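You operate a simulated robot arm through the tools that you are given. There is no shell and no other tool.

You are at the controls of a simulated robot arm. One attempt, no reset.

JOB
Fill the oil pan to its line from the jug and brush oil over the small marked field.
Fine: the field above the yellow knob, all of it; no spill; jug and brush go back where they stood. Set down upright: oil jug, oil brush.

Only the result counts: the job must be done as asked and must still hold three seconds after the hand-in. Knocking over, shifting, dropping, spilling or breaking anything else fails it.

ROBOT AND FRAMES
A 6-joint arm with a two-finger gripper, fixed in place. Base frame: the origin is on the floor under the middle of its stand, x ahead of it, y to its left, z up; the work surface is at about z = 862. Units: mm, rad, N and s.
It reaches about 1572 mm from its shoulder. Its first joint turns from -2.897 to 2.897 rad. Payload 2.45 kg.
Tool frame: the origin (TCP) lies between the finger pads and is the grasp point; the fingertips stand 20 mm ahead of it; z points along the fingers, y is the line along which they close. The gripper opens to 140 mm; its body begins 168 mm behind the TCP.
Orientation is told as [roll, pitch, yaw] about the base's x, y, z axes, in that order, counted from this pose: with the fingers straight down and closing along the base's y, the tool's x points along the base's -x, its y along +y and its z along -z.

CONTROLS
- The arm moves only by the tool arm_command. Its arguments are lists of equal length, an entry for each row: "offset": the shift along the tool's x, y, z in m, a list of three; "rotation": the turn, a rotation vector about the tool's x, y, z in rad, a list of three. In form: {"offset": [[dx, dy, dz], ...], "rotation": [[wx, wy, wz], ...]}. A call has 1 to 20 rows; each row is the pose to reach, as a shift and turn from the pose commanded when the call began, along the tool's axes at that moment. "hand" is the opening, from 0 (shut) to 1 (fully open), set as the call begins (left out, the last holds). A row lasts 0.2 s, in which the tool goes at most 50 mm and 0.15 rad; a call with a longer step from one row to the next is refused whole, and so is a gripper value outside its range. Where a pose cannot be reached the arm comes as near as it can. A force on the tool above 40 N (or 10 N above the force at the start of the call, whichever is more), or a blocked arm, ends the call early, and 0.2 s more pass. The fingers move at their own pace (about 45 mm/s each) and stop on an object; they squeeze with about 43 N. The grip force told is the motor's: it shows also when the fingers shut on nothing. Time passes only in rows, and 0.2 s behind the last, so rows that repeat a pose let the fingers close. The reply holds the time, the measured pose of the TCP, the force on the tool along the base axes, the opening and the grip force, in the units named above and with some noise, with the torque about the TCP (base axes, N m) and any sound that the robot's microphone picked up.
- Cameras (640 x 400 px; columns grow to the right, rows downward): "scene" is fixed at [399.1, 499.4, 1649.4]; the picture's right is [-0.57, -0.82, 0.00], its down [-0.66, 0.46, -0.60] and it looks along [0.49, -0.34, -0.80] (base axes); focal length 296 px, centre (320, 200). "wrist" rides on the gripper at [78, 11, -209] in the tool frame; the picture's right is [-0.14, 0.99, 0.00], its down [-0.92, -0.13, -0.37] and it looks along [-0.37, -0.05, 0.93] (tool axes); focal length 280 px, centre (320, 200). There is no depth. A picture from a camera that has moved, and an enlarged one, comes with that camera's place and axes in the base frame and with its lens.
- camera(camera): a new picture of that camera. No time passes.
- zoom(camera, box): a new picture of the part [left, top, right, bottom] of that camera's present view, enlarged. No time passes.
- hand_in(): hands the job in; it is judged then, once.

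Places have to be worked out from the pictures, the camera data and where the tool is seen. Open the gripper and draw the arm clear of the work before you hand the job in, unless the task says otherwise.

The tools are called after "Request:" by a JSON object that holds its "api" and its "payload". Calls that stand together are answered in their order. arm_command: Moves the arm, as the interface text tells. Its arguments: {"type":"object","properties":{"offset":{"type":"array"},"rotation":{"type":"array"},"hand":{"type":"number"}},"required":["offset","rotation"]} The other tools are called the same way: camera (camera) takes a picture; zoom (camera, box) takes an enlarged picture of a part of a camera's view; hand_in () hands the job in.

At the start:

```text
time: 0.0
eef_pos: [690.3, -6.2, 1280.3]
ee_rot: [0.0, -0.001, 0.003]
ft_force: [-0.1, -1.0, -0.1]
ft_torque: [-0.01, -0.01, -0.01]
width: 140.3
grasp_force: 0.0
```

scene: 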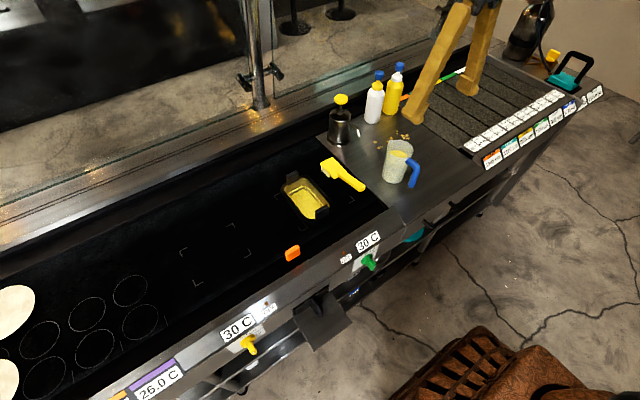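
wrist: 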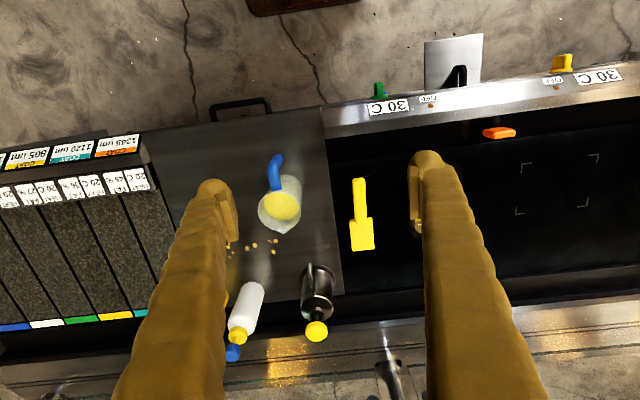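

I'll begin by examining the scene with enlarged pictures to locate jug, pan, brush and the field.

Request:
{"api": "zoom", "payload": {"camera": "scene", "box": [260, 130, 440, 270]}}

Request:
{"api": "zoom", "payload": {"camera": "scene", "box": [160, 220, 320, 360]}}

Request:
{"api": "zoom", "payload": {"camera": "wrist", "box": [220, 130, 420, 290]}}

Request:
{"api": "zoom", "payload": {"camera": "wrist", "box": [400, 40, 640, 240]}}

```text
2.86 times, centred on (350, 200) of scene
camera zoom: at [399.1, 499.4, 1649.4], right [-0.57, -0.82, 0.0], down [-0.66, 0.46, -0.6], along [0.49, -0.34, -0.8], focal length 847 px, centre (234, 200)
```

zoom: 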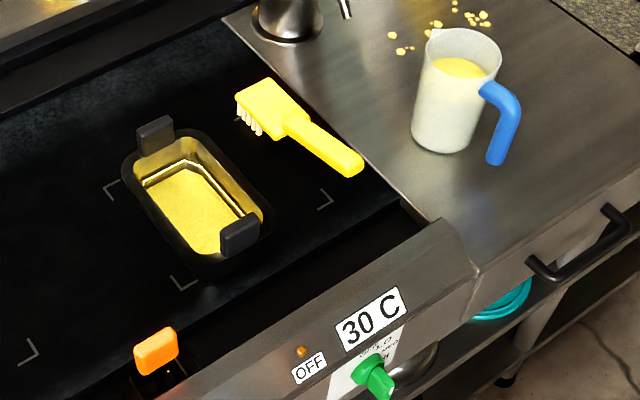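

```text
2.86 times, centred on (240, 290) of scene
camera zoom: at [399.1, 499.4, 1649.4], right [-0.57, -0.82, 0.0], down [-0.66, 0.46, -0.6], along [0.49, -0.34, -0.8], focal length 847 px, centre (549, -57)
```

zoom: 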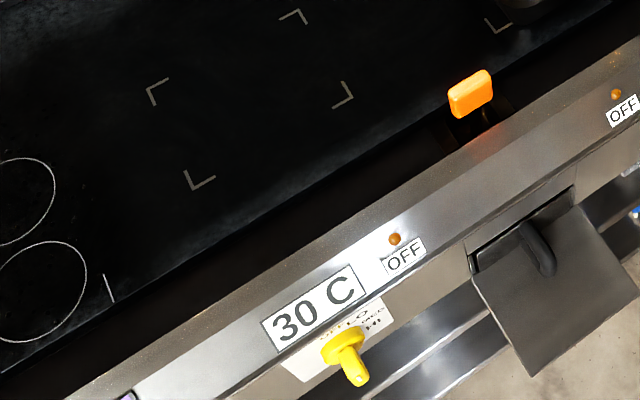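

```text
2.50 times, centred on (320, 210) of wrist
camera zoom: at [612.7, 3.9, 1486.6], right [0.14, 0.99, 0.0], down [0.92, -0.13, 0.37], along [0.37, -0.05, -0.93], focal length 701 px, centre (320, 175)
```

zoom: 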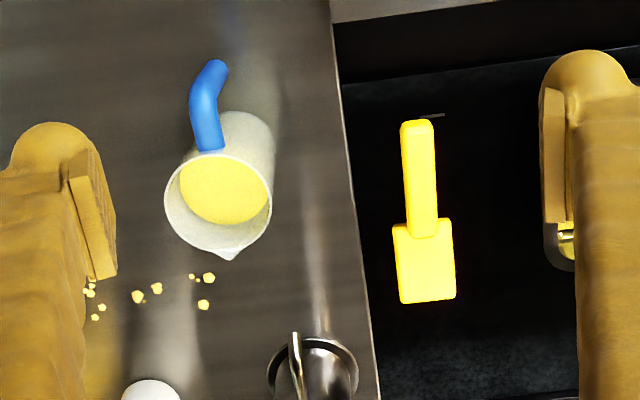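

```text
2.00 times, centred on (520, 140) of wrist
camera zoom: at [612.7, 3.9, 1486.6], right [0.14, 0.99, 0.0], down [0.92, -0.13, 0.37], along [0.37, -0.05, -0.93], focal length 561 px, centre (-80, 320)
```

zoom: 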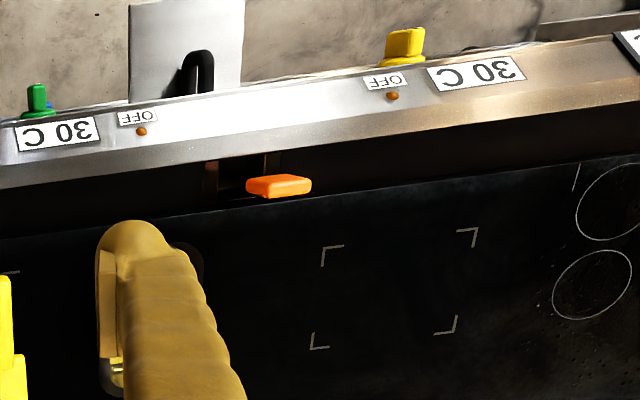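

Jug is about (825,-106), pan about (890,205), brush along x at y≈60, and the target field about x 836–965, y 440–607. I'll zoom further to see the fill line in the pan, the jug and brush details.

Request:
{"api": "zoom", "payload": {"camera": "scene", "box": [275, 160, 339, 230]}}

Request:
{"api": "zoom", "payload": {"camera": "scene", "box": [370, 130, 434, 194]}}

Request:
{"api": "zoom", "payload": {"camera": "scene", "box": [310, 145, 374, 200]}}

Request:
{"api": "zoom", "payload": {"camera": "scene", "box": [430, 0, 610, 120]}}

```text
5.71 times, centred on (307, 195) of scene
camera zoom: at [399.1, 499.4, 1649.4], right [-0.57, -0.82, 0.0], down [-0.66, 0.46, -0.6], along [0.49, -0.34, -0.8], focal length 1693 px, centre (394, 229)
```

zoom: 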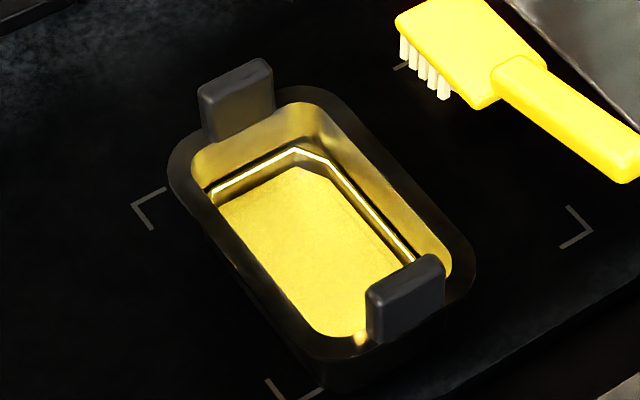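

```text
6.25 times, centred on (402, 162) of scene
camera zoom: at [399.1, 499.4, 1649.4], right [-0.57, -0.82, 0.0], down [-0.66, 0.46, -0.6], along [0.49, -0.34, -0.8], focal length 1852 px, centre (-192, 438)
```

zoom: 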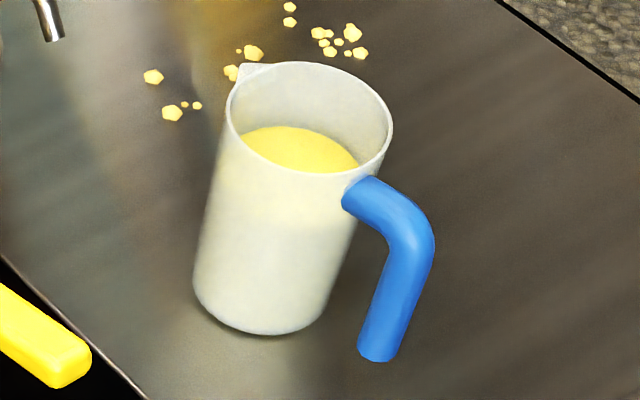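

```text
7.27 times, centred on (342, 172) of scene
camera zoom: at [399.1, 499.4, 1649.4], right [-0.57, -0.82, 0.0], down [-0.66, 0.46, -0.6], along [0.49, -0.34, -0.8], focal length 2155 px, centre (160, 400)
```

zoom: 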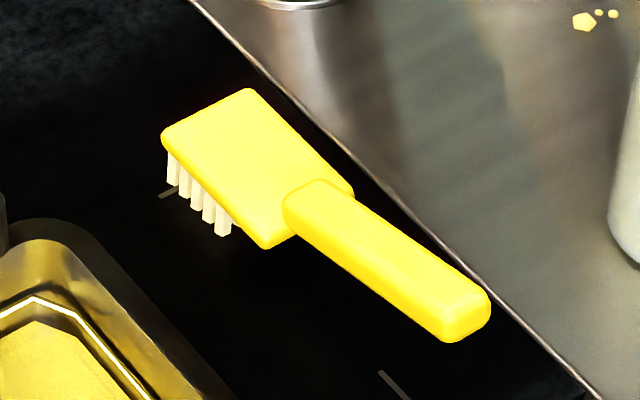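

```text
3.33 times, centred on (520, 60) of scene
camera zoom: at [399.1, 499.4, 1649.4], right [-0.57, -0.82, 0.0], down [-0.66, 0.46, -0.6], along [0.49, -0.34, -0.8], focal length 988 px, centre (-347, 667)
```

zoom: 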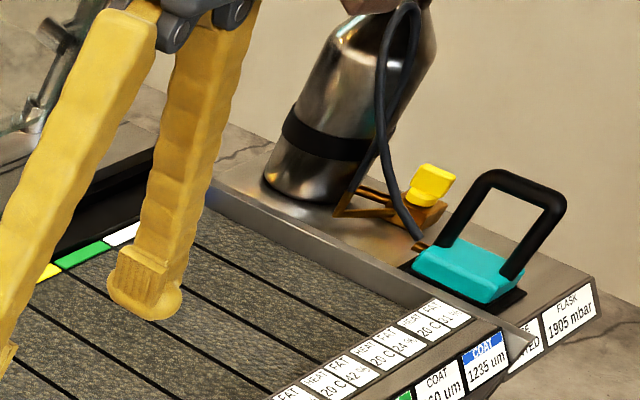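

Next I'll shift the arm over in front of the pan so the wrist camera looks straight at it between the fingers; all at a height well above everything (z≈1250).

Request:
{"api": "arm_command", "payload": {"offset": [[-0.0085, 0.0385, 0.005], [-0.017, 0.077, 0.01], [-0.0255, 0.1155, 0.015], [-0.034, 0.154, 0.02], [-0.0425, 0.1925, 0.025], [-0.051, 0.231, 0.03], [-0.051, 0.231, 0.03]], "rotation": [[0, 0, 0], [0, 0, 0], [0, 0, 0], [0, 0, 0], [0, 0, 0], [0, 0, 0], [0, 0, 0]], "hand": 1}}

Request:
{"api": "camera", "payload": {"camera": "wrist"}}

Request:
{"api": "camera", "payload": {"camera": "scene"}}

```text
time: 1.6
eef_pos: [740.7, 222.9, 1247.8]
ee_rot: [0.001, -0.001, 0.001]
ft_force: [-0.8, -0.5, 0.3]
ft_torque: [0.04, -0.04, -0.03]
width: 140.0
grasp_force: 0.1
```

```text
taken
camera wrist: at [661.7, 234.1, 1455.1], right [0.14, 0.99, 0.0], down [0.92, -0.13, 0.37], along [0.37, -0.05, -0.93], focal length 280 px, centre (320, 200)
```

wrist: 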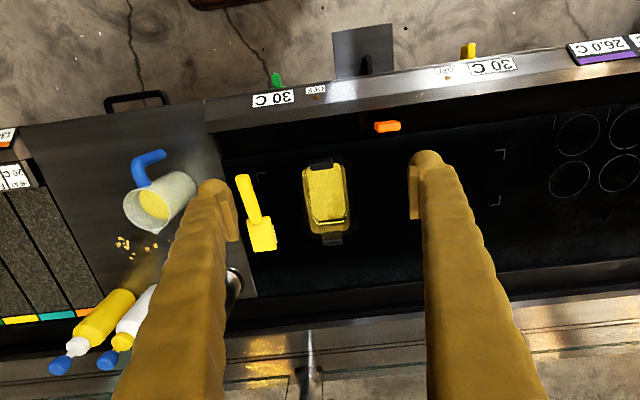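

```text
taken
```

scene: 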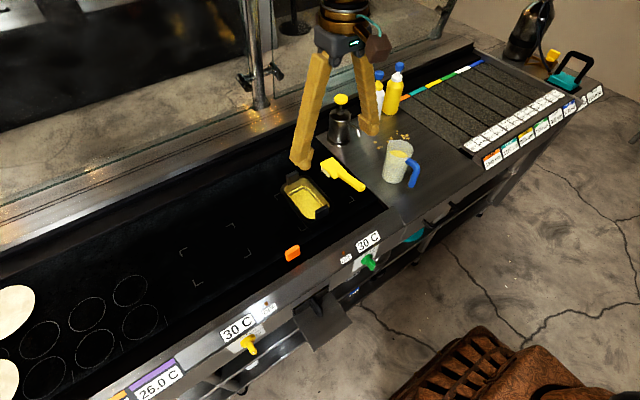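

Request:
{"api": "zoom", "payload": {"camera": "wrist", "box": [276, 145, 372, 255]}}

Request:
{"api": "zoom", "payload": {"camera": "wrist", "box": [220, 120, 440, 270]}}

Request:
{"api": "zoom", "payload": {"camera": "wrist", "box": [100, 120, 260, 260]}}

```text
3.64 times, centred on (324, 200) of wrist
camera zoom: at [661.7, 234.1, 1455.1], right [0.14, 0.99, 0.0], down [0.92, -0.13, 0.37], along [0.37, -0.05, -0.93], focal length 1020 px, centre (306, 200)
```

zoom: 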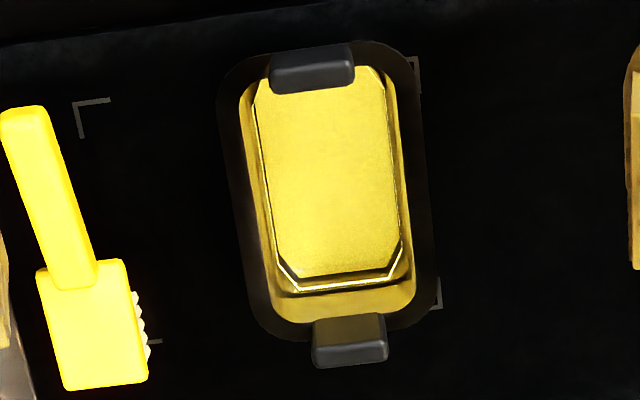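

```text
2.67 times, centred on (330, 195) of wrist
camera zoom: at [661.7, 234.1, 1455.1], right [0.14, 0.99, 0.0], down [0.92, -0.13, 0.37], along [0.37, -0.05, -0.93], focal length 748 px, centre (293, 213)
```

zoom: 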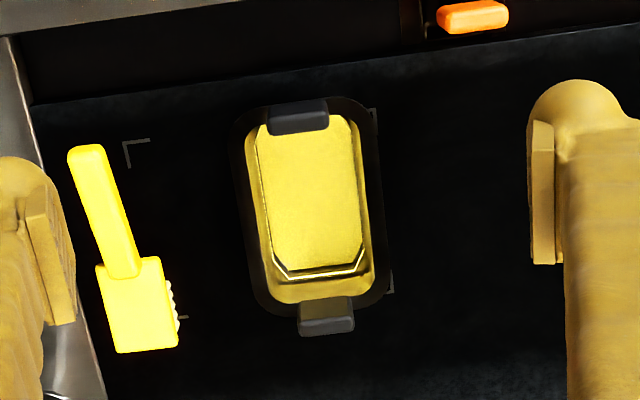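

```text
2.86 times, centred on (180, 190) of wrist
camera zoom: at [661.7, 234.1, 1455.1], right [0.14, 0.99, 0.0], down [0.92, -0.13, 0.37], along [0.37, -0.05, -0.93], focal length 801 px, centre (720, 229)
```

zoom: 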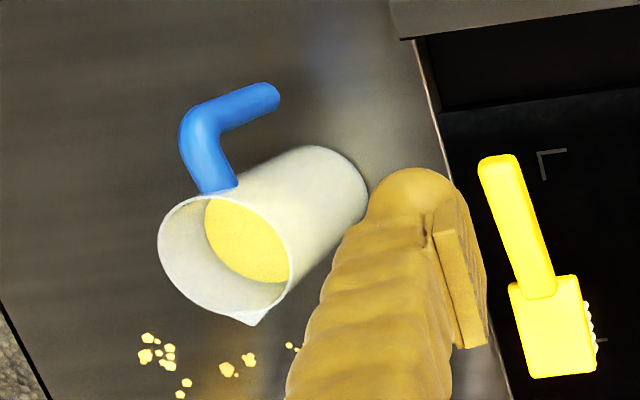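

I triangulated: jug axis ≈ (820,-104), rim z≈990, spout facing +x, handle facing the robot; pan centre ≈ (871,217), rim z≈928, line z≈894, oil now ≈885. I'll move to a pre-grasp pose behind the jug, with fingers pitched 45° forward-down, straddling it in y.

Request:
{"api": "arm_command", "payload": {"offset": [[0.0047, -0.0252, 0.0137], [0.0094, -0.0503, 0.0274], [0.0141, -0.0755, 0.0411], [0.0188, -0.1006, 0.0548], [0.0235, -0.1258, 0.0685], [0.0282, -0.1509, 0.0822], [0.0328, -0.1761, 0.0958], [0.0375, -0.2012, 0.1095], [0.0422, -0.2264, 0.1232], [0.0469, -0.2515, 0.1369], [0.0516, -0.2767, 0.1506], [0.0563, -0.3018, 0.1643], [0.061, -0.327, 0.178], [0.061, -0.327, 0.178]], "rotation": [[0, -0.0604, 0], [0, -0.1208, 0], [0, -0.1812, 0], [0, -0.2417, 0], [0, -0.3021, 0], [0, -0.3625, 0], [0, -0.4229, 0], [0, -0.4833, 0], [0, -0.5437, 0], [0, -0.6042, 0], [0, -0.6646, 0], [0, -0.725, 0], [0, -0.7854, 0], [0, -0.7854, 0]], "hand": 1}}

Request:
{"api": "camera", "payload": {"camera": "wrist"}}

Request:
{"api": "camera", "payload": {"camera": "scene"}}

```text
time: 4.6
eef_pos: [682.0, -102.2, 1070.3]
ee_rot: [0.0, -0.786, 0.0]
ft_force: [0.1, -0.3, -0.1]
ft_torque: [0.01, 0.01, 0.0]
width: 139.9
grasp_force: 0.2
```

```text
taken
camera wrist: at [479.2, -92.7, 1160.4], right [0.1, 0.99, 0.1], down [0.39, -0.13, 0.91], along [0.92, -0.05, -0.4], focal length 280 px, centre (320, 200)
```

wrist: 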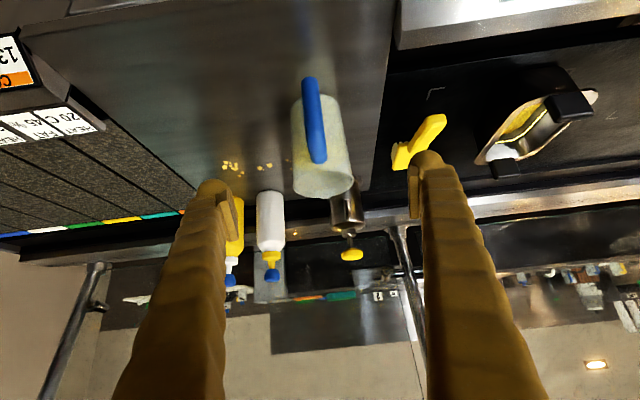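

```text
taken
```

scene: 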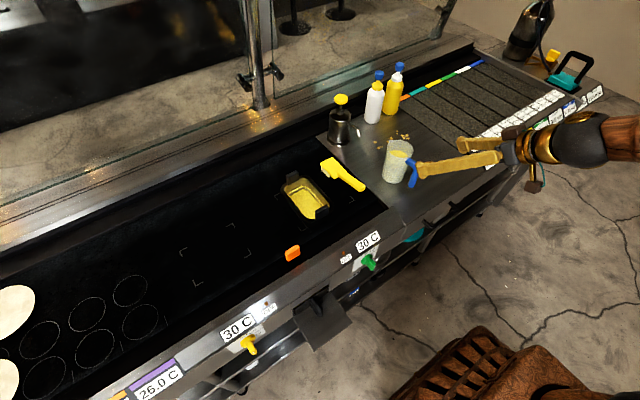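

The jug is now inverted in the wrist view (image down = up) but appears centred between the fingers. I'll zoom in to check the lateral alignment before closing in.

Request:
{"api": "zoom", "payload": {"camera": "wrist", "box": [200, 60, 440, 220]}}

Request:
{"api": "zoom", "payload": {"camera": "scene", "box": [360, 110, 560, 230]}}

```text
2.50 times, centred on (320, 140) of wrist
camera zoom: at [479.2, -92.7, 1160.4], right [0.1, 0.99, 0.1], down [0.39, -0.13, 0.91], along [0.92, -0.05, -0.4], focal length 701 px, centre (320, 350)
```

zoom: 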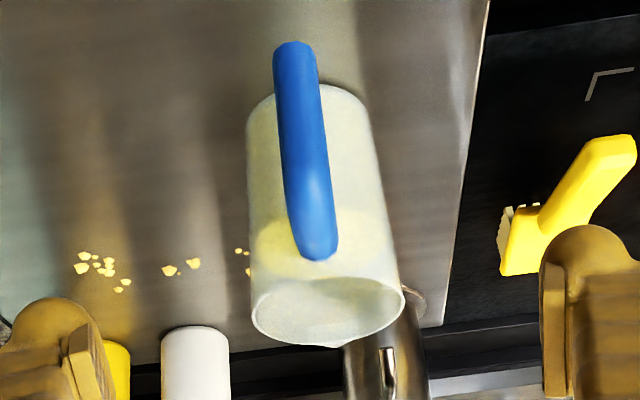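

```text
3.20 times, centred on (460, 170) of scene
camera zoom: at [399.1, 499.4, 1649.4], right [-0.57, -0.82, 0.0], down [-0.66, 0.46, -0.6], along [0.49, -0.34, -0.8], focal length 948 px, centre (-128, 296)
```

zoom: 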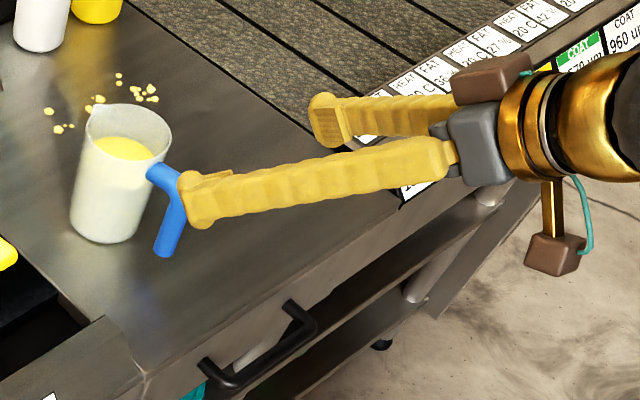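

The jug is centred within ~2 mm between the fingers and the handle is clear in the gap. I advance along the finger axis 200 mm to put the TCP at the jug axis, about z=927.

Request:
{"api": "arm_command", "payload": {"offset": [[0, -0.001, 0.025], [0, -0.001, 0.05], [0, -0.001, 0.075], [0, -0.001, 0.1], [0, -0.001, 0.12], [0, -0.001, 0.14], [0, -0.001, 0.16], [0, -0.001, 0.18], [0, -0.001, 0.2], [0, -0.001, 0.2]], "rotation": [[0, 0, 0], [0, 0, 0], [0, 0, 0], [0, 0, 0], [0, 0, 0], [0, 0, 0], [0, 0, 0], [0, 0, 0], [0, 0, 0], [0, 0, 0]], "hand": 1}}

Request:
{"api": "camera", "payload": {"camera": "wrist"}}

Request:
{"api": "zoom", "payload": {"camera": "scene", "box": [340, 90, 540, 230]}}

```text
time: 6.8
eef_pos: [822.0, -103.0, 929.4]
ee_rot: [0.0, -0.786, 0.003]
ft_force: [-0.1, 0.9, 0.2]
ft_torque: [0.0, -0.03, 0.02]
width: 140.1
grasp_force: 0.0
```

```text
taken
camera wrist: at [618.7, -92.9, 1020.5], right [0.1, 0.99, 0.1], down [0.39, -0.13, 0.91], along [0.92, -0.05, -0.4], focal length 280 px, centre (320, 200)
```

wrist: 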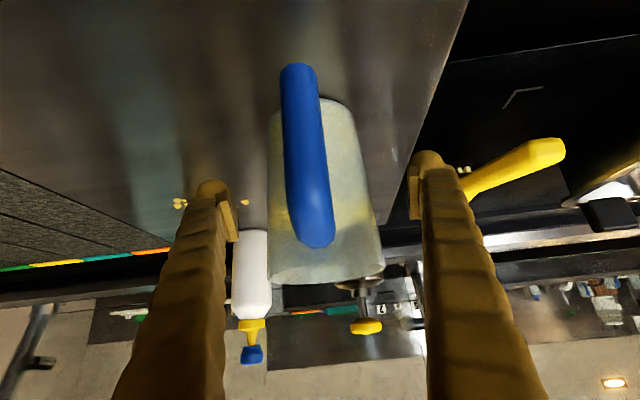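

```text
2.86 times, centred on (440, 160) of scene
camera zoom: at [399.1, 499.4, 1649.4], right [-0.57, -0.82, 0.0], down [-0.66, 0.46, -0.6], along [0.49, -0.34, -0.8], focal length 847 px, centre (-23, 314)
```

zoom: 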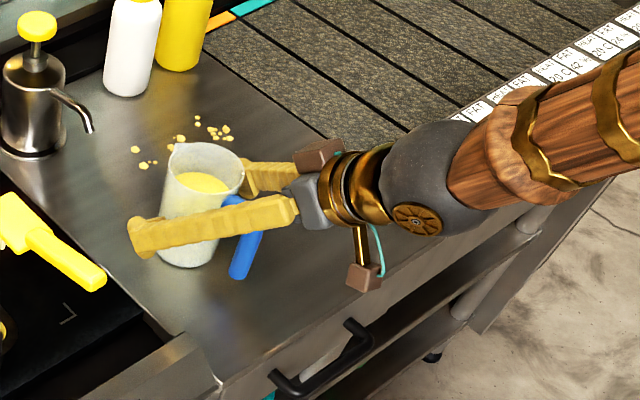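

Jug is centred between the pads (edges at 270/368 px around 319). I close the gripper on the jug body.

Request:
{"api": "arm_command", "payload": {"offset": [[0, 0, 0], [0, 0, 0], [0, 0, 0], [0, 0, 0], [0, 0, 0], [0, 0, 0], [0, 0, 0]], "rotation": [[0, 0, 0], [0, 0, 0], [0, 0, 0], [0, 0, 0], [0, 0, 0], [0, 0, 0], [0, 0, 0]], "hand": 0}}

Request:
{"api": "camera", "payload": {"camera": "wrist"}}

Request:
{"api": "zoom", "payload": {"camera": "scene", "box": [340, 90, 540, 230]}}

```text
time: 8.4
eef_pos: [822.2, -103.0, 930.8]
ee_rot: [0.0, -0.786, 0.002]
ft_force: [-0.2, -1.7, 3.7]
ft_torque: [0.01, -0.06, 0.01]
width: 92.0
grasp_force: 43.1
```

```text
taken
camera wrist: at [618.6, -93.0, 1020.7], right [0.1, 0.99, 0.1], down [0.39, -0.13, 0.91], along [0.92, -0.05, -0.4], focal length 280 px, centre (320, 200)
```

wrist: 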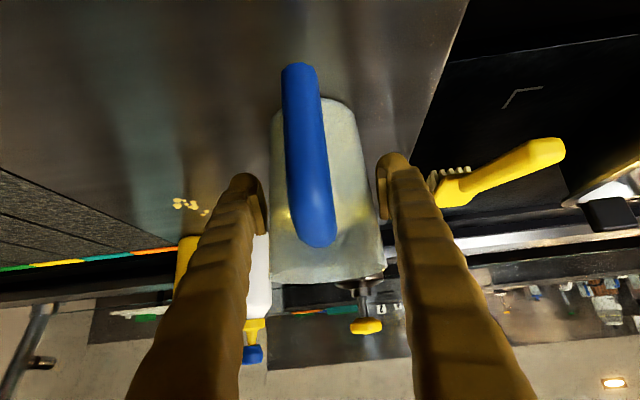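

```text
2.86 times, centred on (440, 160) of scene
camera zoom: at [399.1, 499.4, 1649.4], right [-0.57, -0.82, 0.0], down [-0.66, 0.46, -0.6], along [0.49, -0.34, -0.8], focal length 847 px, centre (-23, 314)
```

zoom: 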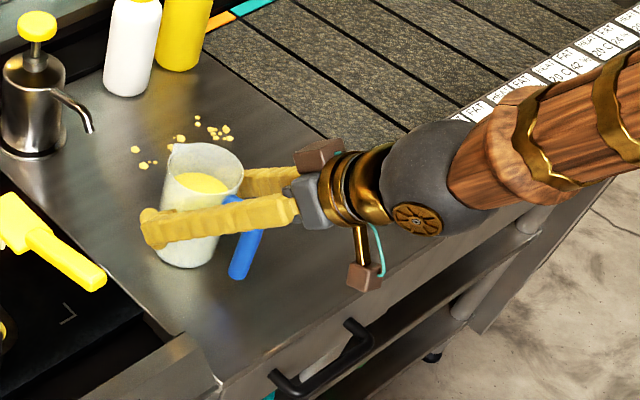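

Gripped: width 92 mm at 43 N. I lift straight up a little (30 mm) slowly and check weight and whether the jug follows level.

Request:
{"api": "arm_command", "payload": {"offset": [[-0.0028, 0, -0.0028], [-0.0071, 0, -0.0071], [-0.0106, 0, -0.0106], [-0.0141, 0, -0.0141], [-0.0177, 0, -0.0177], [-0.0212, 0, -0.0212], [-0.0212, 0, -0.0212]], "rotation": [[0, 0, 0], [0, 0, 0], [0, 0, 0], [0, 0, 0], [0, 0, 0], [0, 0, 0], [0, 0, 0]], "hand": 0}}

Request:
{"api": "camera", "payload": {"camera": "wrist"}}

Request:
{"api": "zoom", "payload": {"camera": "scene", "box": [340, 90, 540, 230]}}

```text
time: 10.0
eef_pos: [822.9, -102.8, 959.5]
ee_rot: [0.0, -0.786, 0.002]
ft_force: [0.6, -0.2, -5.1]
ft_torque: [0.02, -0.05, 0.0]
width: 91.6
grasp_force: 42.5
```

```text
taken
camera wrist: at [619.4, -92.4, 1050.3], right [0.1, 0.99, 0.1], down [0.39, -0.13, 0.91], along [0.92, -0.05, -0.4], focal length 280 px, centre (320, 200)
```

wrist: 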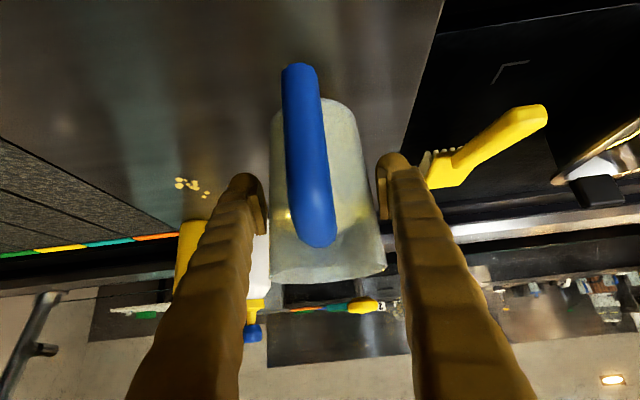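

```text
2.86 times, centred on (440, 160) of scene
camera zoom: at [399.1, 499.4, 1649.4], right [-0.57, -0.82, 0.0], down [-0.66, 0.46, -0.6], along [0.49, -0.34, -0.8], focal length 847 px, centre (-23, 314)
```

zoom: 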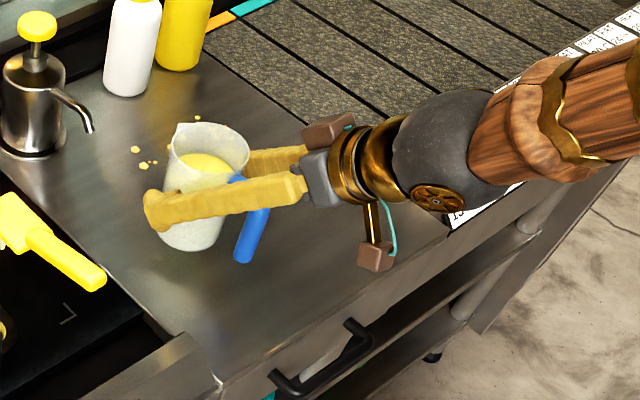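

Jug is firmly held and level (weight ≈5 N). I raise it 120 mm more, then carry it slowly over toward the pan to a pre-pour place around TCP (755, 218, 1080).

Request:
{"api": "arm_command", "payload": {"offset": [[-0.0106, 0, -0.0106], [-0.0283, 0, -0.0283], [-0.046, 0, -0.046], [-0.0636, 0, -0.0636], [-0.0778, 0, -0.0778], [-0.0849, 0, -0.0849], [-0.0831, 0.012, -0.0866], [-0.0797, 0.035, -0.09], [-0.076, 0.06, -0.0937], [-0.0723, 0.085, -0.0974], [-0.0686, 0.11, -0.1011], [-0.0649, 0.135, -0.1048], [-0.0612, 0.16, -0.1085], [-0.0576, 0.185, -0.1121], [-0.0539, 0.21, -0.1158], [-0.0501, 0.235, -0.1196], [-0.0465, 0.26, -0.1232], [-0.0428, 0.285, -0.1269], [-0.0395, 0.307, -0.1302], [-0.0375, 0.321, -0.1322]], "rotation": [[0, 0, 0], [0, 0, 0], [0, 0, 0], [0, 0, 0], [0, 0, 0], [0, 0, 0], [0, 0, 0], [0, 0, 0], [0, 0, 0], [0, 0, 0], [0, 0, 0], [0, 0, 0], [0, 0, 0], [0, 0, 0], [0, 0, 0], [0, 0, 0], [0, 0, 0], [0, 0, 0], [0, 0, 0], [0, 0, 0]], "hand": 0}}

Request:
{"api": "camera", "payload": {"camera": "scene"}}

Request:
{"api": "camera", "payload": {"camera": "wrist"}}

```text
time: 14.2
eef_pos: [756.1, 217.6, 1080.2]
ee_rot: [-0.002, -0.786, 0.001]
ft_force: [-0.2, -0.1, -4.1]
ft_torque: [-0.03, -0.04, 0.01]
width: 91.1
grasp_force: 42.9
```

```text
taken
```

scene: 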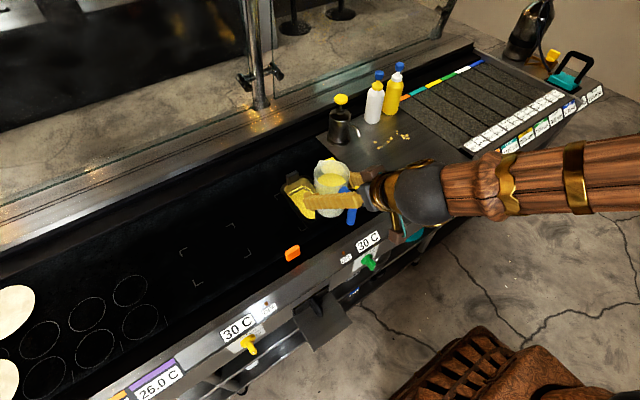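

```text
taken
camera wrist: at [552.9, 228.5, 1170.5], right [0.1, 0.99, 0.1], down [0.39, -0.13, 0.91], along [0.92, -0.05, -0.4], focal length 280 px, centre (320, 200)
```

wrist: 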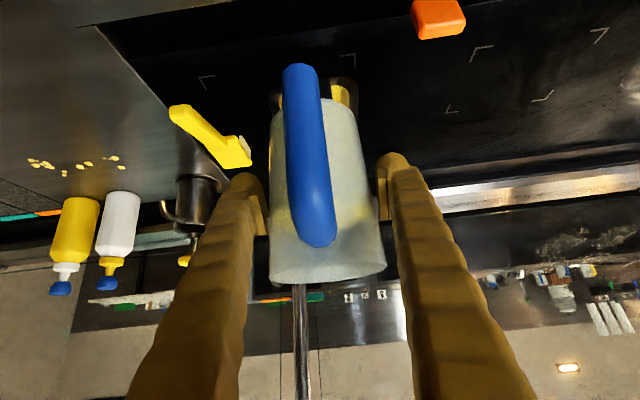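

Request:
{"api": "zoom", "payload": {"camera": "scene", "box": [260, 140, 380, 240]}}

Request:
{"api": "zoom", "payload": {"camera": "wrist", "box": [230, 40, 420, 160]}}

```text
4.00 times, centred on (320, 190) of scene
camera zoom: at [399.1, 499.4, 1649.4], right [-0.57, -0.82, 0.0], down [-0.66, 0.46, -0.6], along [0.49, -0.34, -0.8], focal length 1185 px, centre (320, 240)
```

zoom: 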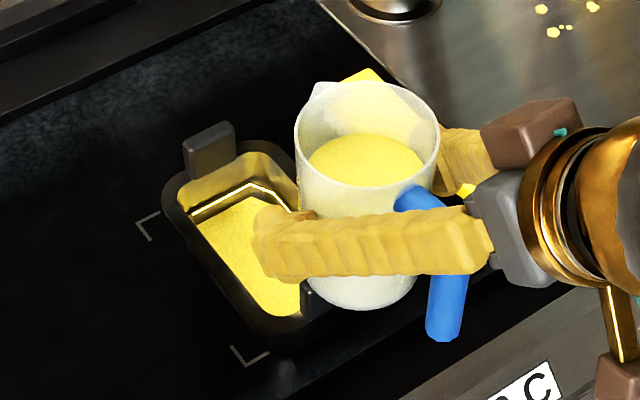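

```text
3.33 times, centred on (325, 100) of wrist
camera zoom: at [552.9, 228.5, 1170.5], right [0.1, 0.99, 0.1], down [0.39, -0.13, 0.91], along [0.92, -0.05, -0.4], focal length 935 px, centre (303, 533)
```

zoom: 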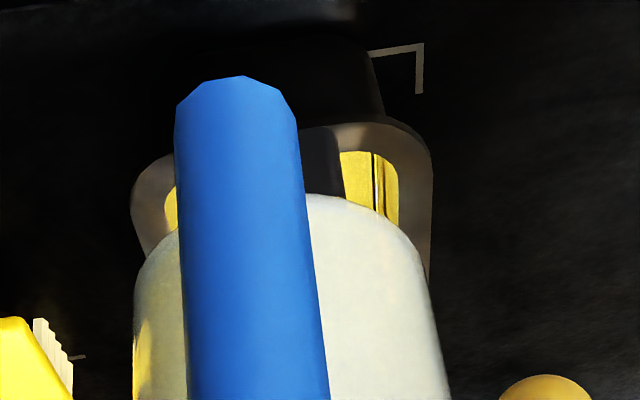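

The pan's far line segment stays visible in the scene view, so I can watch the level. First I tilt the jug 30° (still below the flow angle), with the spout already over the pan interior.

Request:
{"api": "arm_command", "payload": {"offset": [[0, 0, 0], [0, 0, 0], [0, 0, 0], [0, 0, 0], [0, 0, 0], [0, 0, 0], [0, 0, 0], [0, 0, 0]], "rotation": [[0, 0.05, 0], [0, 0.13, 0], [0, 0.21, 0], [0, 0.29, 0], [0, 0.37, 0], [0, 0.45, 0], [0, 0.5236, 0], [0, 0.5236, 0]], "hand": 0}}

Request:
{"api": "zoom", "payload": {"camera": "scene", "box": [260, 140, 380, 240]}}

Request:
{"api": "camera", "payload": {"camera": "wrist"}}

```text
time: 16.0
eef_pos: [753.3, 216.2, 1079.6]
ee_rot: [0.0, -0.262, 0.001]
ft_force: [0.6, 0.4, -5.0]
ft_torque: [-0.01, -0.02, 0.01]
width: 91.2
grasp_force: 43.1
```

```text
4.00 times, centred on (320, 190) of scene
camera zoom: at [399.1, 499.4, 1649.4], right [-0.57, -0.82, 0.0], down [-0.66, 0.46, -0.6], along [0.49, -0.34, -0.8], focal length 1185 px, centre (320, 240)
```

zoom: 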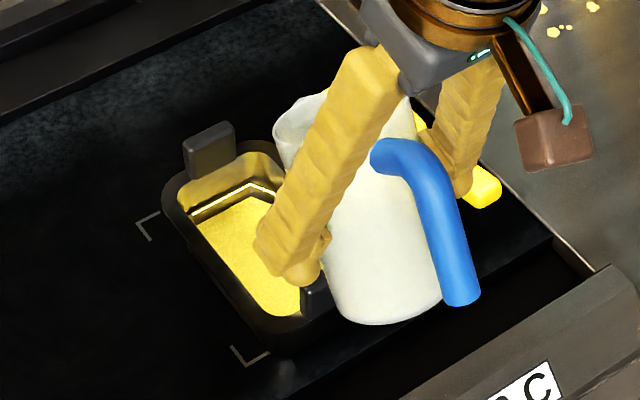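

```text
taken
camera wrist: at [624.8, 227.2, 1259.3], right [0.13, 0.99, 0.04], down [0.79, -0.13, 0.59], along [0.59, -0.05, -0.8], focal length 280 px, centre (320, 200)
```

wrist: 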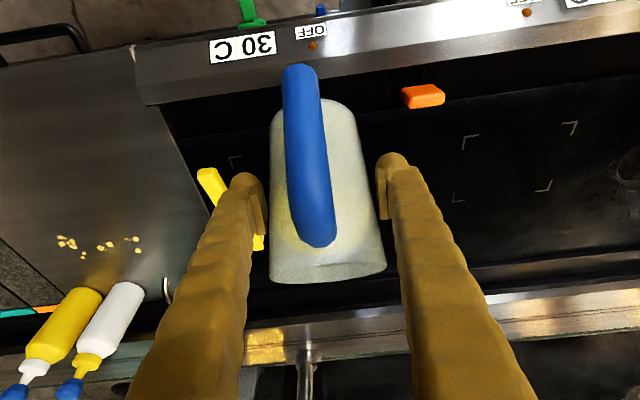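

No flow yet at 30°. I lower to z≈1027 (still clear of the pan's near handle at z≈970) and tilt to 36°.

Request:
{"api": "arm_command", "payload": {"offset": [[0.0035, 0.001, 0.0128], [0.0069, 0.001, 0.0256], [0.0103, 0.001, 0.0384], [0.0137, 0.001, 0.0512], [0.0137, 0.001, 0.0512], [0.0137, 0.001, 0.0512], [0.0137, 0.001, 0.0512], [0.0137, 0.001, 0.0512]], "rotation": [[0, 0, 0], [0, 0, 0], [0, 0, 0], [0, 0, 0], [0, 0.035, 0], [0, 0.07, 0], [0, 0.105, 0], [0, 0.105, 0]], "hand": 0}}

Request:
{"api": "zoom", "payload": {"camera": "scene", "box": [260, 140, 380, 240]}}

Request:
{"api": "camera", "payload": {"camera": "wrist"}}

```text
time: 17.8
eef_pos: [756.9, 217.4, 1025.6]
ee_rot: [0.0, -0.157, 0.002]
ft_force: [-0.7, 0.2, -4.4]
ft_torque: [-0.01, -0.09, -0.02]
width: 91.0
grasp_force: 42.9
```

```text
4.00 times, centred on (320, 190) of scene
camera zoom: at [399.1, 499.4, 1649.4], right [-0.57, -0.82, 0.0], down [-0.66, 0.46, -0.6], along [0.49, -0.34, -0.8], focal length 1185 px, centre (320, 240)
```

zoom: 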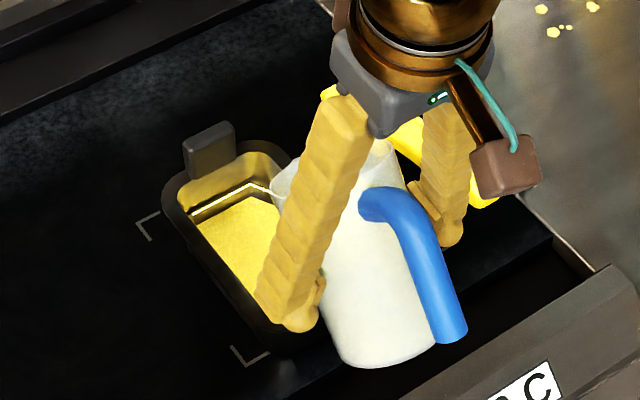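

```text
taken
camera wrist: at [646.2, 228.2, 1219.1], right [0.13, 0.99, 0.02], down [0.85, -0.13, 0.51], along [0.51, -0.05, -0.86], focal length 280 px, centre (320, 200)
```

wrist: 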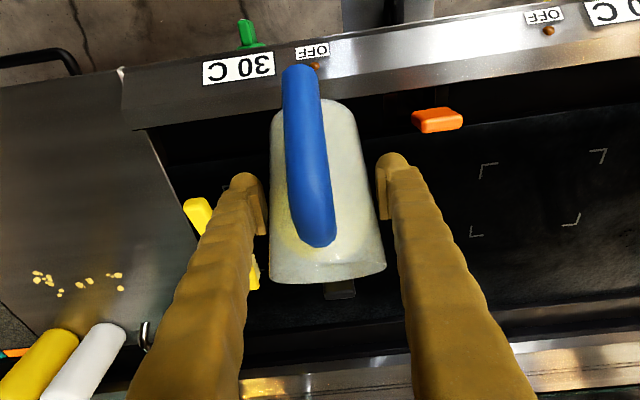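

Request:
{"api": "zoom", "payload": {"camera": "scene", "box": [280, 172, 328, 202]}}

```text
13.33 times, centred on (304, 187) of scene
camera zoom: at [399.1, 499.4, 1649.4], right [-0.57, -0.82, 0.0], down [-0.66, 0.46, -0.6], along [0.49, -0.34, -0.8], focal length 3951 px, centre (533, 373)
```

zoom: 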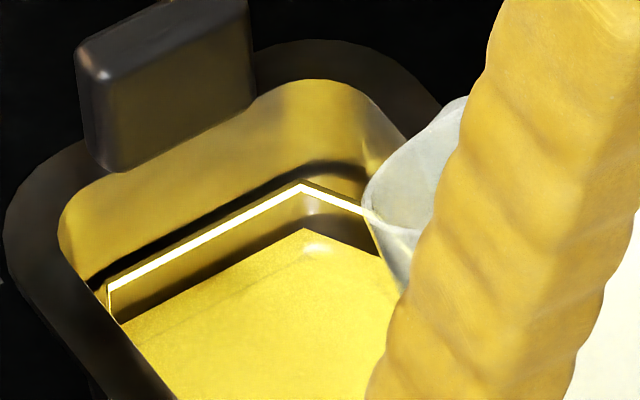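

Excellent view: the white line is clearly seen above the oil edge. Now I tilt in small steps; next to about 40°, then look.

Request:
{"api": "arm_command", "payload": {"offset": [[0, 0, 0], [0, 0, 0], [0, 0, 0], [0, 0, 0]], "rotation": [[0, 0.03, 0], [0, 0.06, 0], [0, 0.07, 0], [0, 0.07, 0]], "hand": 0}}

Request:
{"api": "zoom", "payload": {"camera": "scene", "box": [280, 172, 328, 202]}}

```text
time: 18.8
eef_pos: [756.4, 217.6, 1027.5]
ee_rot: [-0.001, -0.087, 0.002]
ft_force: [-0.4, -0.6, -4.7]
ft_torque: [-0.01, -0.05, 0.01]
width: 90.9
grasp_force: 42.7
```

```text
13.33 times, centred on (304, 187) of scene
camera zoom: at [399.1, 499.4, 1649.4], right [-0.57, -0.82, 0.0], down [-0.66, 0.46, -0.6], along [0.49, -0.34, -0.8], focal length 3951 px, centre (533, 373)
```

zoom: 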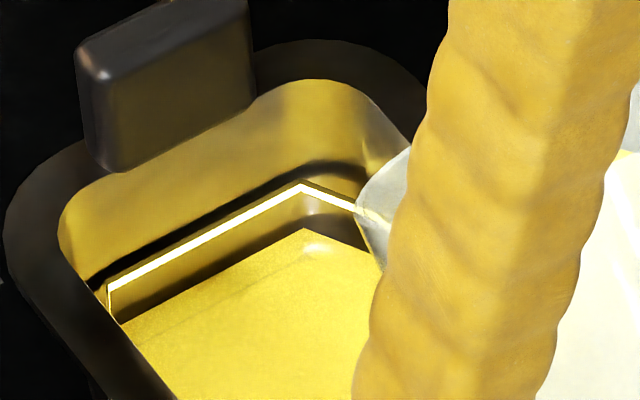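

No flow yet at 40°. I go on to ~43°.

Request:
{"api": "arm_command", "payload": {"offset": [[0, 0, 0], [0, 0, 0], [0, 0, 0], [0, 0, 0]], "rotation": [[0, 0.025, 0], [0, 0.05, 0], [0, 0.05, 0], [0, 0.05, 0]], "hand": 0}}

Request:
{"api": "zoom", "payload": {"camera": "scene", "box": [280, 172, 328, 202]}}

```text
time: 19.8
eef_pos: [757.1, 219.6, 1026.8]
ee_rot: [0.001, -0.037, 0.002]
ft_force: [-0.2, 0.4, -5.3]
ft_torque: [-0.01, -0.07, 0.01]
width: 90.8
grasp_force: 43.3
```

```text
13.33 times, centred on (304, 187) of scene
camera zoom: at [399.1, 499.4, 1649.4], right [-0.57, -0.82, 0.0], down [-0.66, 0.46, -0.6], along [0.49, -0.34, -0.8], focal length 3951 px, centre (533, 373)
```

zoom: 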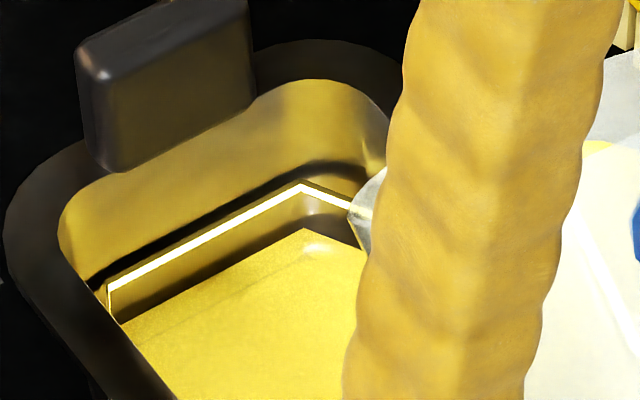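

Still no flow (oil level unchanged). I continue to ~46°.

Request:
{"api": "arm_command", "payload": {"offset": [[0, 0, 0], [0, 0, 0], [0, 0, 0], [0, 0, 0]], "rotation": [[0, 0.025, 0], [0, 0.05, 0], [0, 0.05, 0], [0, 0.05, 0]], "hand": 0}}

Request:
{"api": "zoom", "payload": {"camera": "scene", "box": [280, 172, 328, 202]}}

Request:
{"api": "zoom", "payload": {"camera": "scene", "box": [260, 120, 380, 240]}}

```text
time: 20.8
eef_pos: [758.4, 218.1, 1026.0]
ee_rot: [-0.002, 0.013, 0.002]
ft_force: [0.1, -0.5, -5.3]
ft_torque: [0.04, -0.08, 0.03]
width: 90.9
grasp_force: 43.2
```

```text
13.33 times, centred on (304, 187) of scene
camera zoom: at [399.1, 499.4, 1649.4], right [-0.57, -0.82, 0.0], down [-0.66, 0.46, -0.6], along [0.49, -0.34, -0.8], focal length 3951 px, centre (533, 373)
```

zoom: 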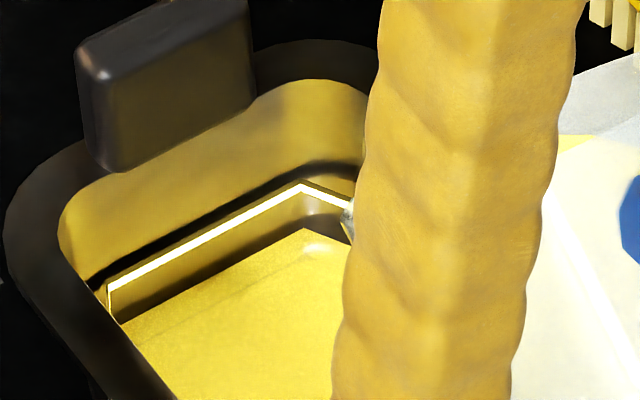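

```text
3.33 times, centred on (320, 180) of scene
camera zoom: at [399.1, 499.4, 1649.4], right [-0.57, -0.82, 0.0], down [-0.66, 0.46, -0.6], along [0.49, -0.34, -0.8], focal length 988 px, centre (320, 267)
```

zoom: 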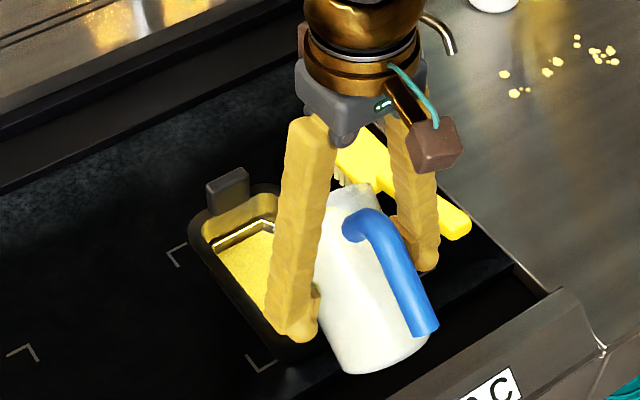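

Oil hasn't started to flow at 46°. Another ~2.3° step.

Request:
{"api": "arm_command", "payload": {"offset": [[0, 0, 0], [0, 0, 0], [0, 0, 0], [0, 0, 0]], "rotation": [[0, 0.02, 0], [0, 0.04, 0], [0, 0.04, 0], [0, 0.04, 0]], "hand": 0}}

Request:
{"api": "zoom", "payload": {"camera": "scene", "box": [280, 172, 328, 202]}}

```text
time: 21.8
eef_pos: [755.5, 218.3, 1027.0]
ee_rot: [-0.001, 0.052, 0.001]
ft_force: [-0.1, 0.2, -5.0]
ft_torque: [0.0, -0.04, -0.04]
width: 90.9
grasp_force: 43.0
```

```text
13.33 times, centred on (304, 187) of scene
camera zoom: at [399.1, 499.4, 1649.4], right [-0.57, -0.82, 0.0], down [-0.66, 0.46, -0.6], along [0.49, -0.34, -0.8], focal length 3951 px, centre (533, 373)
```

zoom: 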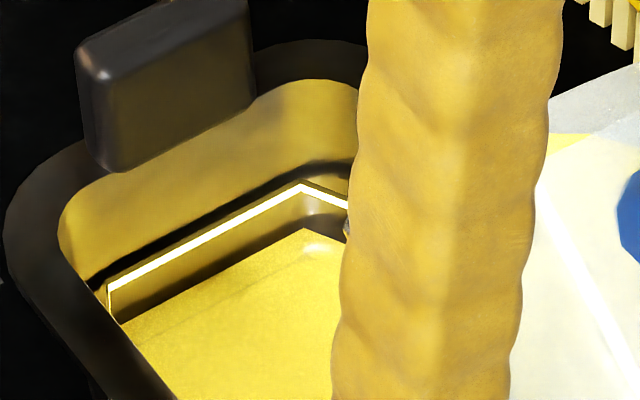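

Still unchanged at 48°. Another step to ~50.5°.

Request:
{"api": "arm_command", "payload": {"offset": [[0, 0, 0], [0, 0, 0], [0, 0, 0], [0, 0, 0]], "rotation": [[0, 0.02, 0], [0, 0.04, 0], [0, 0.04, 0], [0, 0.04, 0]], "hand": 0}}

Request:
{"api": "zoom", "payload": {"camera": "scene", "box": [280, 172, 328, 202]}}

```text
time: 22.8
eef_pos: [756.5, 217.7, 1026.4]
ee_rot: [-0.002, 0.091, 0.0]
ft_force: [-0.2, -0.2, -4.5]
ft_torque: [0.0, -0.09, -0.01]
width: 90.4
grasp_force: 43.7
```

```text
13.33 times, centred on (304, 187) of scene
camera zoom: at [399.1, 499.4, 1649.4], right [-0.57, -0.82, 0.0], down [-0.66, 0.46, -0.6], along [0.49, -0.34, -0.8], focal length 3951 px, centre (533, 373)
```

zoom: 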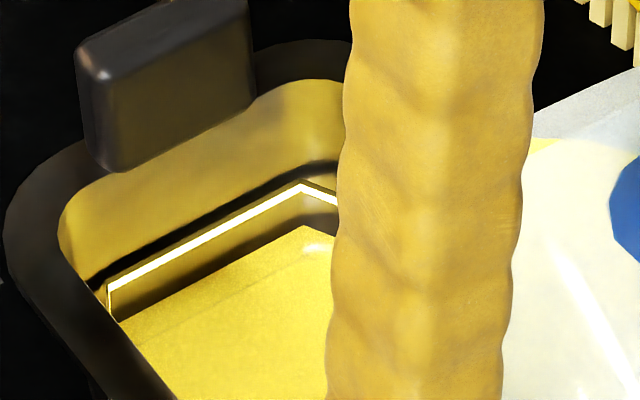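

The oil edge seems to have risen slightly – flow has begun. I hold at this angle for a second and look again.

Request:
{"api": "arm_command", "payload": {"offset": [[0, 0, 0], [0, 0, 0], [0, 0, 0], [0, 0, 0], [0, 0, 0]], "rotation": [[0, 0, 0], [0, 0, 0], [0, 0, 0], [0, 0, 0], [0, 0, 0]], "hand": 0}}

Request:
{"api": "zoom", "payload": {"camera": "scene", "box": [280, 172, 328, 202]}}

Request:
{"api": "zoom", "payload": {"camera": "scene", "box": [250, 130, 400, 240]}}

Request:
{"api": "camera", "payload": {"camera": "wrist"}}

```text
time: 24.0
eef_pos: [755.7, 217.4, 1026.7]
ee_rot: [-0.002, 0.092, 0.002]
ft_force: [0.0, 0.3, -4.3]
ft_torque: [0.0, -0.05, 0.03]
width: 90.5
grasp_force: 42.8
```

```text
13.33 times, centred on (304, 187) of scene
camera zoom: at [399.1, 499.4, 1649.4], right [-0.57, -0.82, 0.0], down [-0.66, 0.46, -0.6], along [0.49, -0.34, -0.8], focal length 3951 px, centre (533, 373)
```

zoom: 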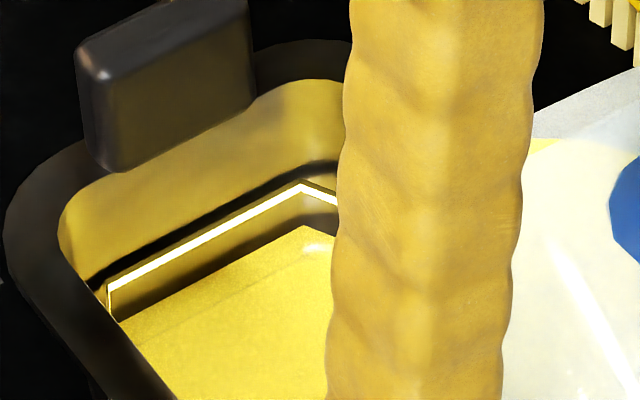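

```text
3.64 times, centred on (325, 185) of scene
camera zoom: at [399.1, 499.4, 1649.4], right [-0.57, -0.82, 0.0], down [-0.66, 0.46, -0.6], along [0.49, -0.34, -0.8], focal length 1078 px, centre (302, 254)
```

zoom: 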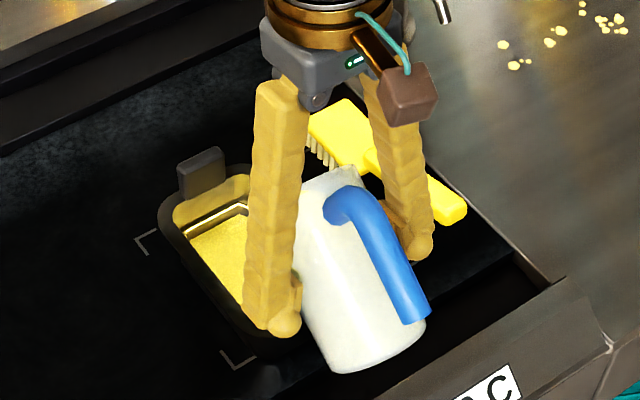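

```text
taken
camera wrist: at [696.9, 228.9, 1240.1], right [0.14, 0.99, -0.01], down [0.95, -0.13, 0.28], along [0.28, -0.05, -0.96], focal length 280 px, centre (320, 200)
```

wrist: 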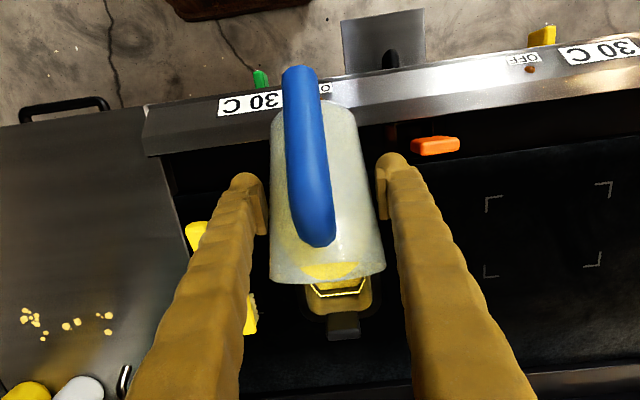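

Level rose a few pixels and settled: the flow is self-limiting per angle and lands in the pan. I continue with another small tilt step.

Request:
{"api": "arm_command", "payload": {"offset": [[0, 0, 0], [0, 0, 0], [0, 0, 0], [0, 0, 0], [0, 0, 0]], "rotation": [[0, 0.02, 0], [0, 0.04, 0], [0, 0.04, 0], [0, 0.04, 0], [0, 0.04, 0]], "hand": 0}}

Request:
{"api": "zoom", "payload": {"camera": "scene", "box": [280, 172, 328, 202]}}

Request:
{"api": "zoom", "payload": {"camera": "wrist", "box": [260, 220, 400, 350]}}

```text
time: 25.2
eef_pos: [756.2, 219.4, 1027.2]
ee_rot: [0.0, 0.132, 0.002]
ft_force: [-0.1, 0.2, -5.3]
ft_torque: [-0.05, -0.06, 0.01]
width: 90.3
grasp_force: 43.0
```

```text
13.33 times, centred on (304, 187) of scene
camera zoom: at [399.1, 499.4, 1649.4], right [-0.57, -0.82, 0.0], down [-0.66, 0.46, -0.6], along [0.49, -0.34, -0.8], focal length 3951 px, centre (533, 373)
```

zoom: 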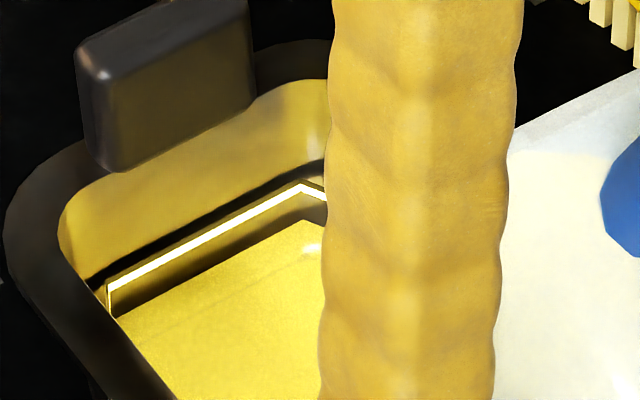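

```text
3.08 times, centred on (330, 285) of wrist
camera zoom: at [705.8, 229.0, 1242.6], right [0.14, 0.99, -0.02], down [0.96, -0.13, 0.24], along [0.24, -0.05, -0.97], focal length 863 px, centre (289, -62)
```

zoom: 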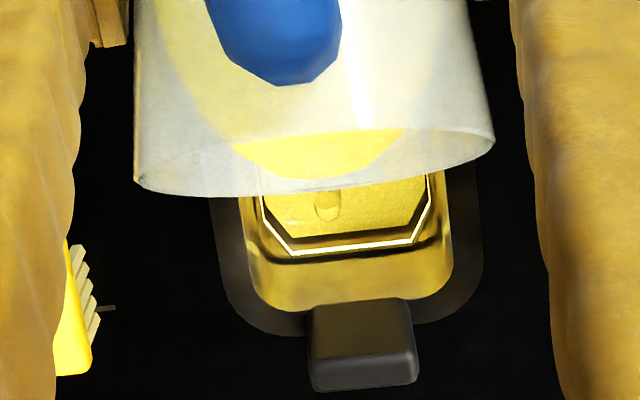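

I can see the stream's foot on the oil in the wrist view, around x≈915, inside the pan. To keep it more central I shift the jug 8 mm back and 12 mm lower, with a slight extra tilt.

Request:
{"api": "arm_command", "payload": {"offset": [[0.0032, 0, 0.0065], [0.0064, 0, 0.0129], [0.0064, 0, 0.0129], [0.0064, 0, 0.0129], [0.0064, 0, 0.0129]], "rotation": [[0, 0, 0], [0, 0, 0], [0, 0.02, 0], [0, 0.04, 0], [0, 0.04, 0]], "hand": 0}}

Request:
{"api": "zoom", "payload": {"camera": "scene", "box": [280, 172, 328, 202]}}

Request:
{"api": "zoom", "payload": {"camera": "wrist", "box": [260, 220, 400, 350]}}

```text
time: 26.4
eef_pos: [747.8, 219.6, 1014.9]
ee_rot: [0.001, 0.173, 0.001]
ft_force: [-0.3, 1.5, -5.9]
ft_torque: [0.02, -0.07, -0.02]
width: 90.4
grasp_force: 43.2
```

```text
13.33 times, centred on (304, 187) of scene
camera zoom: at [399.1, 499.4, 1649.4], right [-0.57, -0.82, 0.0], down [-0.66, 0.46, -0.6], along [0.49, -0.34, -0.8], focal length 3951 px, centre (533, 373)
```

zoom: 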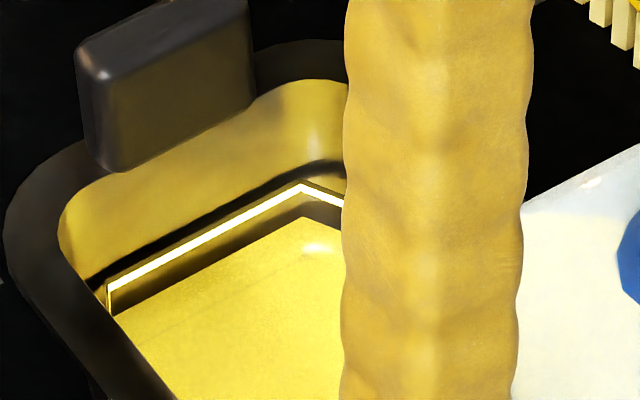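

```text
3.08 times, centred on (330, 285) of wrist
camera zoom: at [707.0, 228.6, 1232.8], right [0.13, 0.99, -0.02], down [0.97, -0.13, 0.21], along [0.2, -0.05, -0.98], focal length 863 px, centre (289, -62)
```

zoom: 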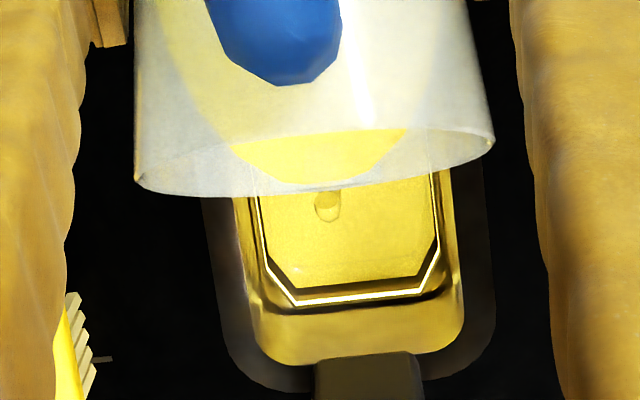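

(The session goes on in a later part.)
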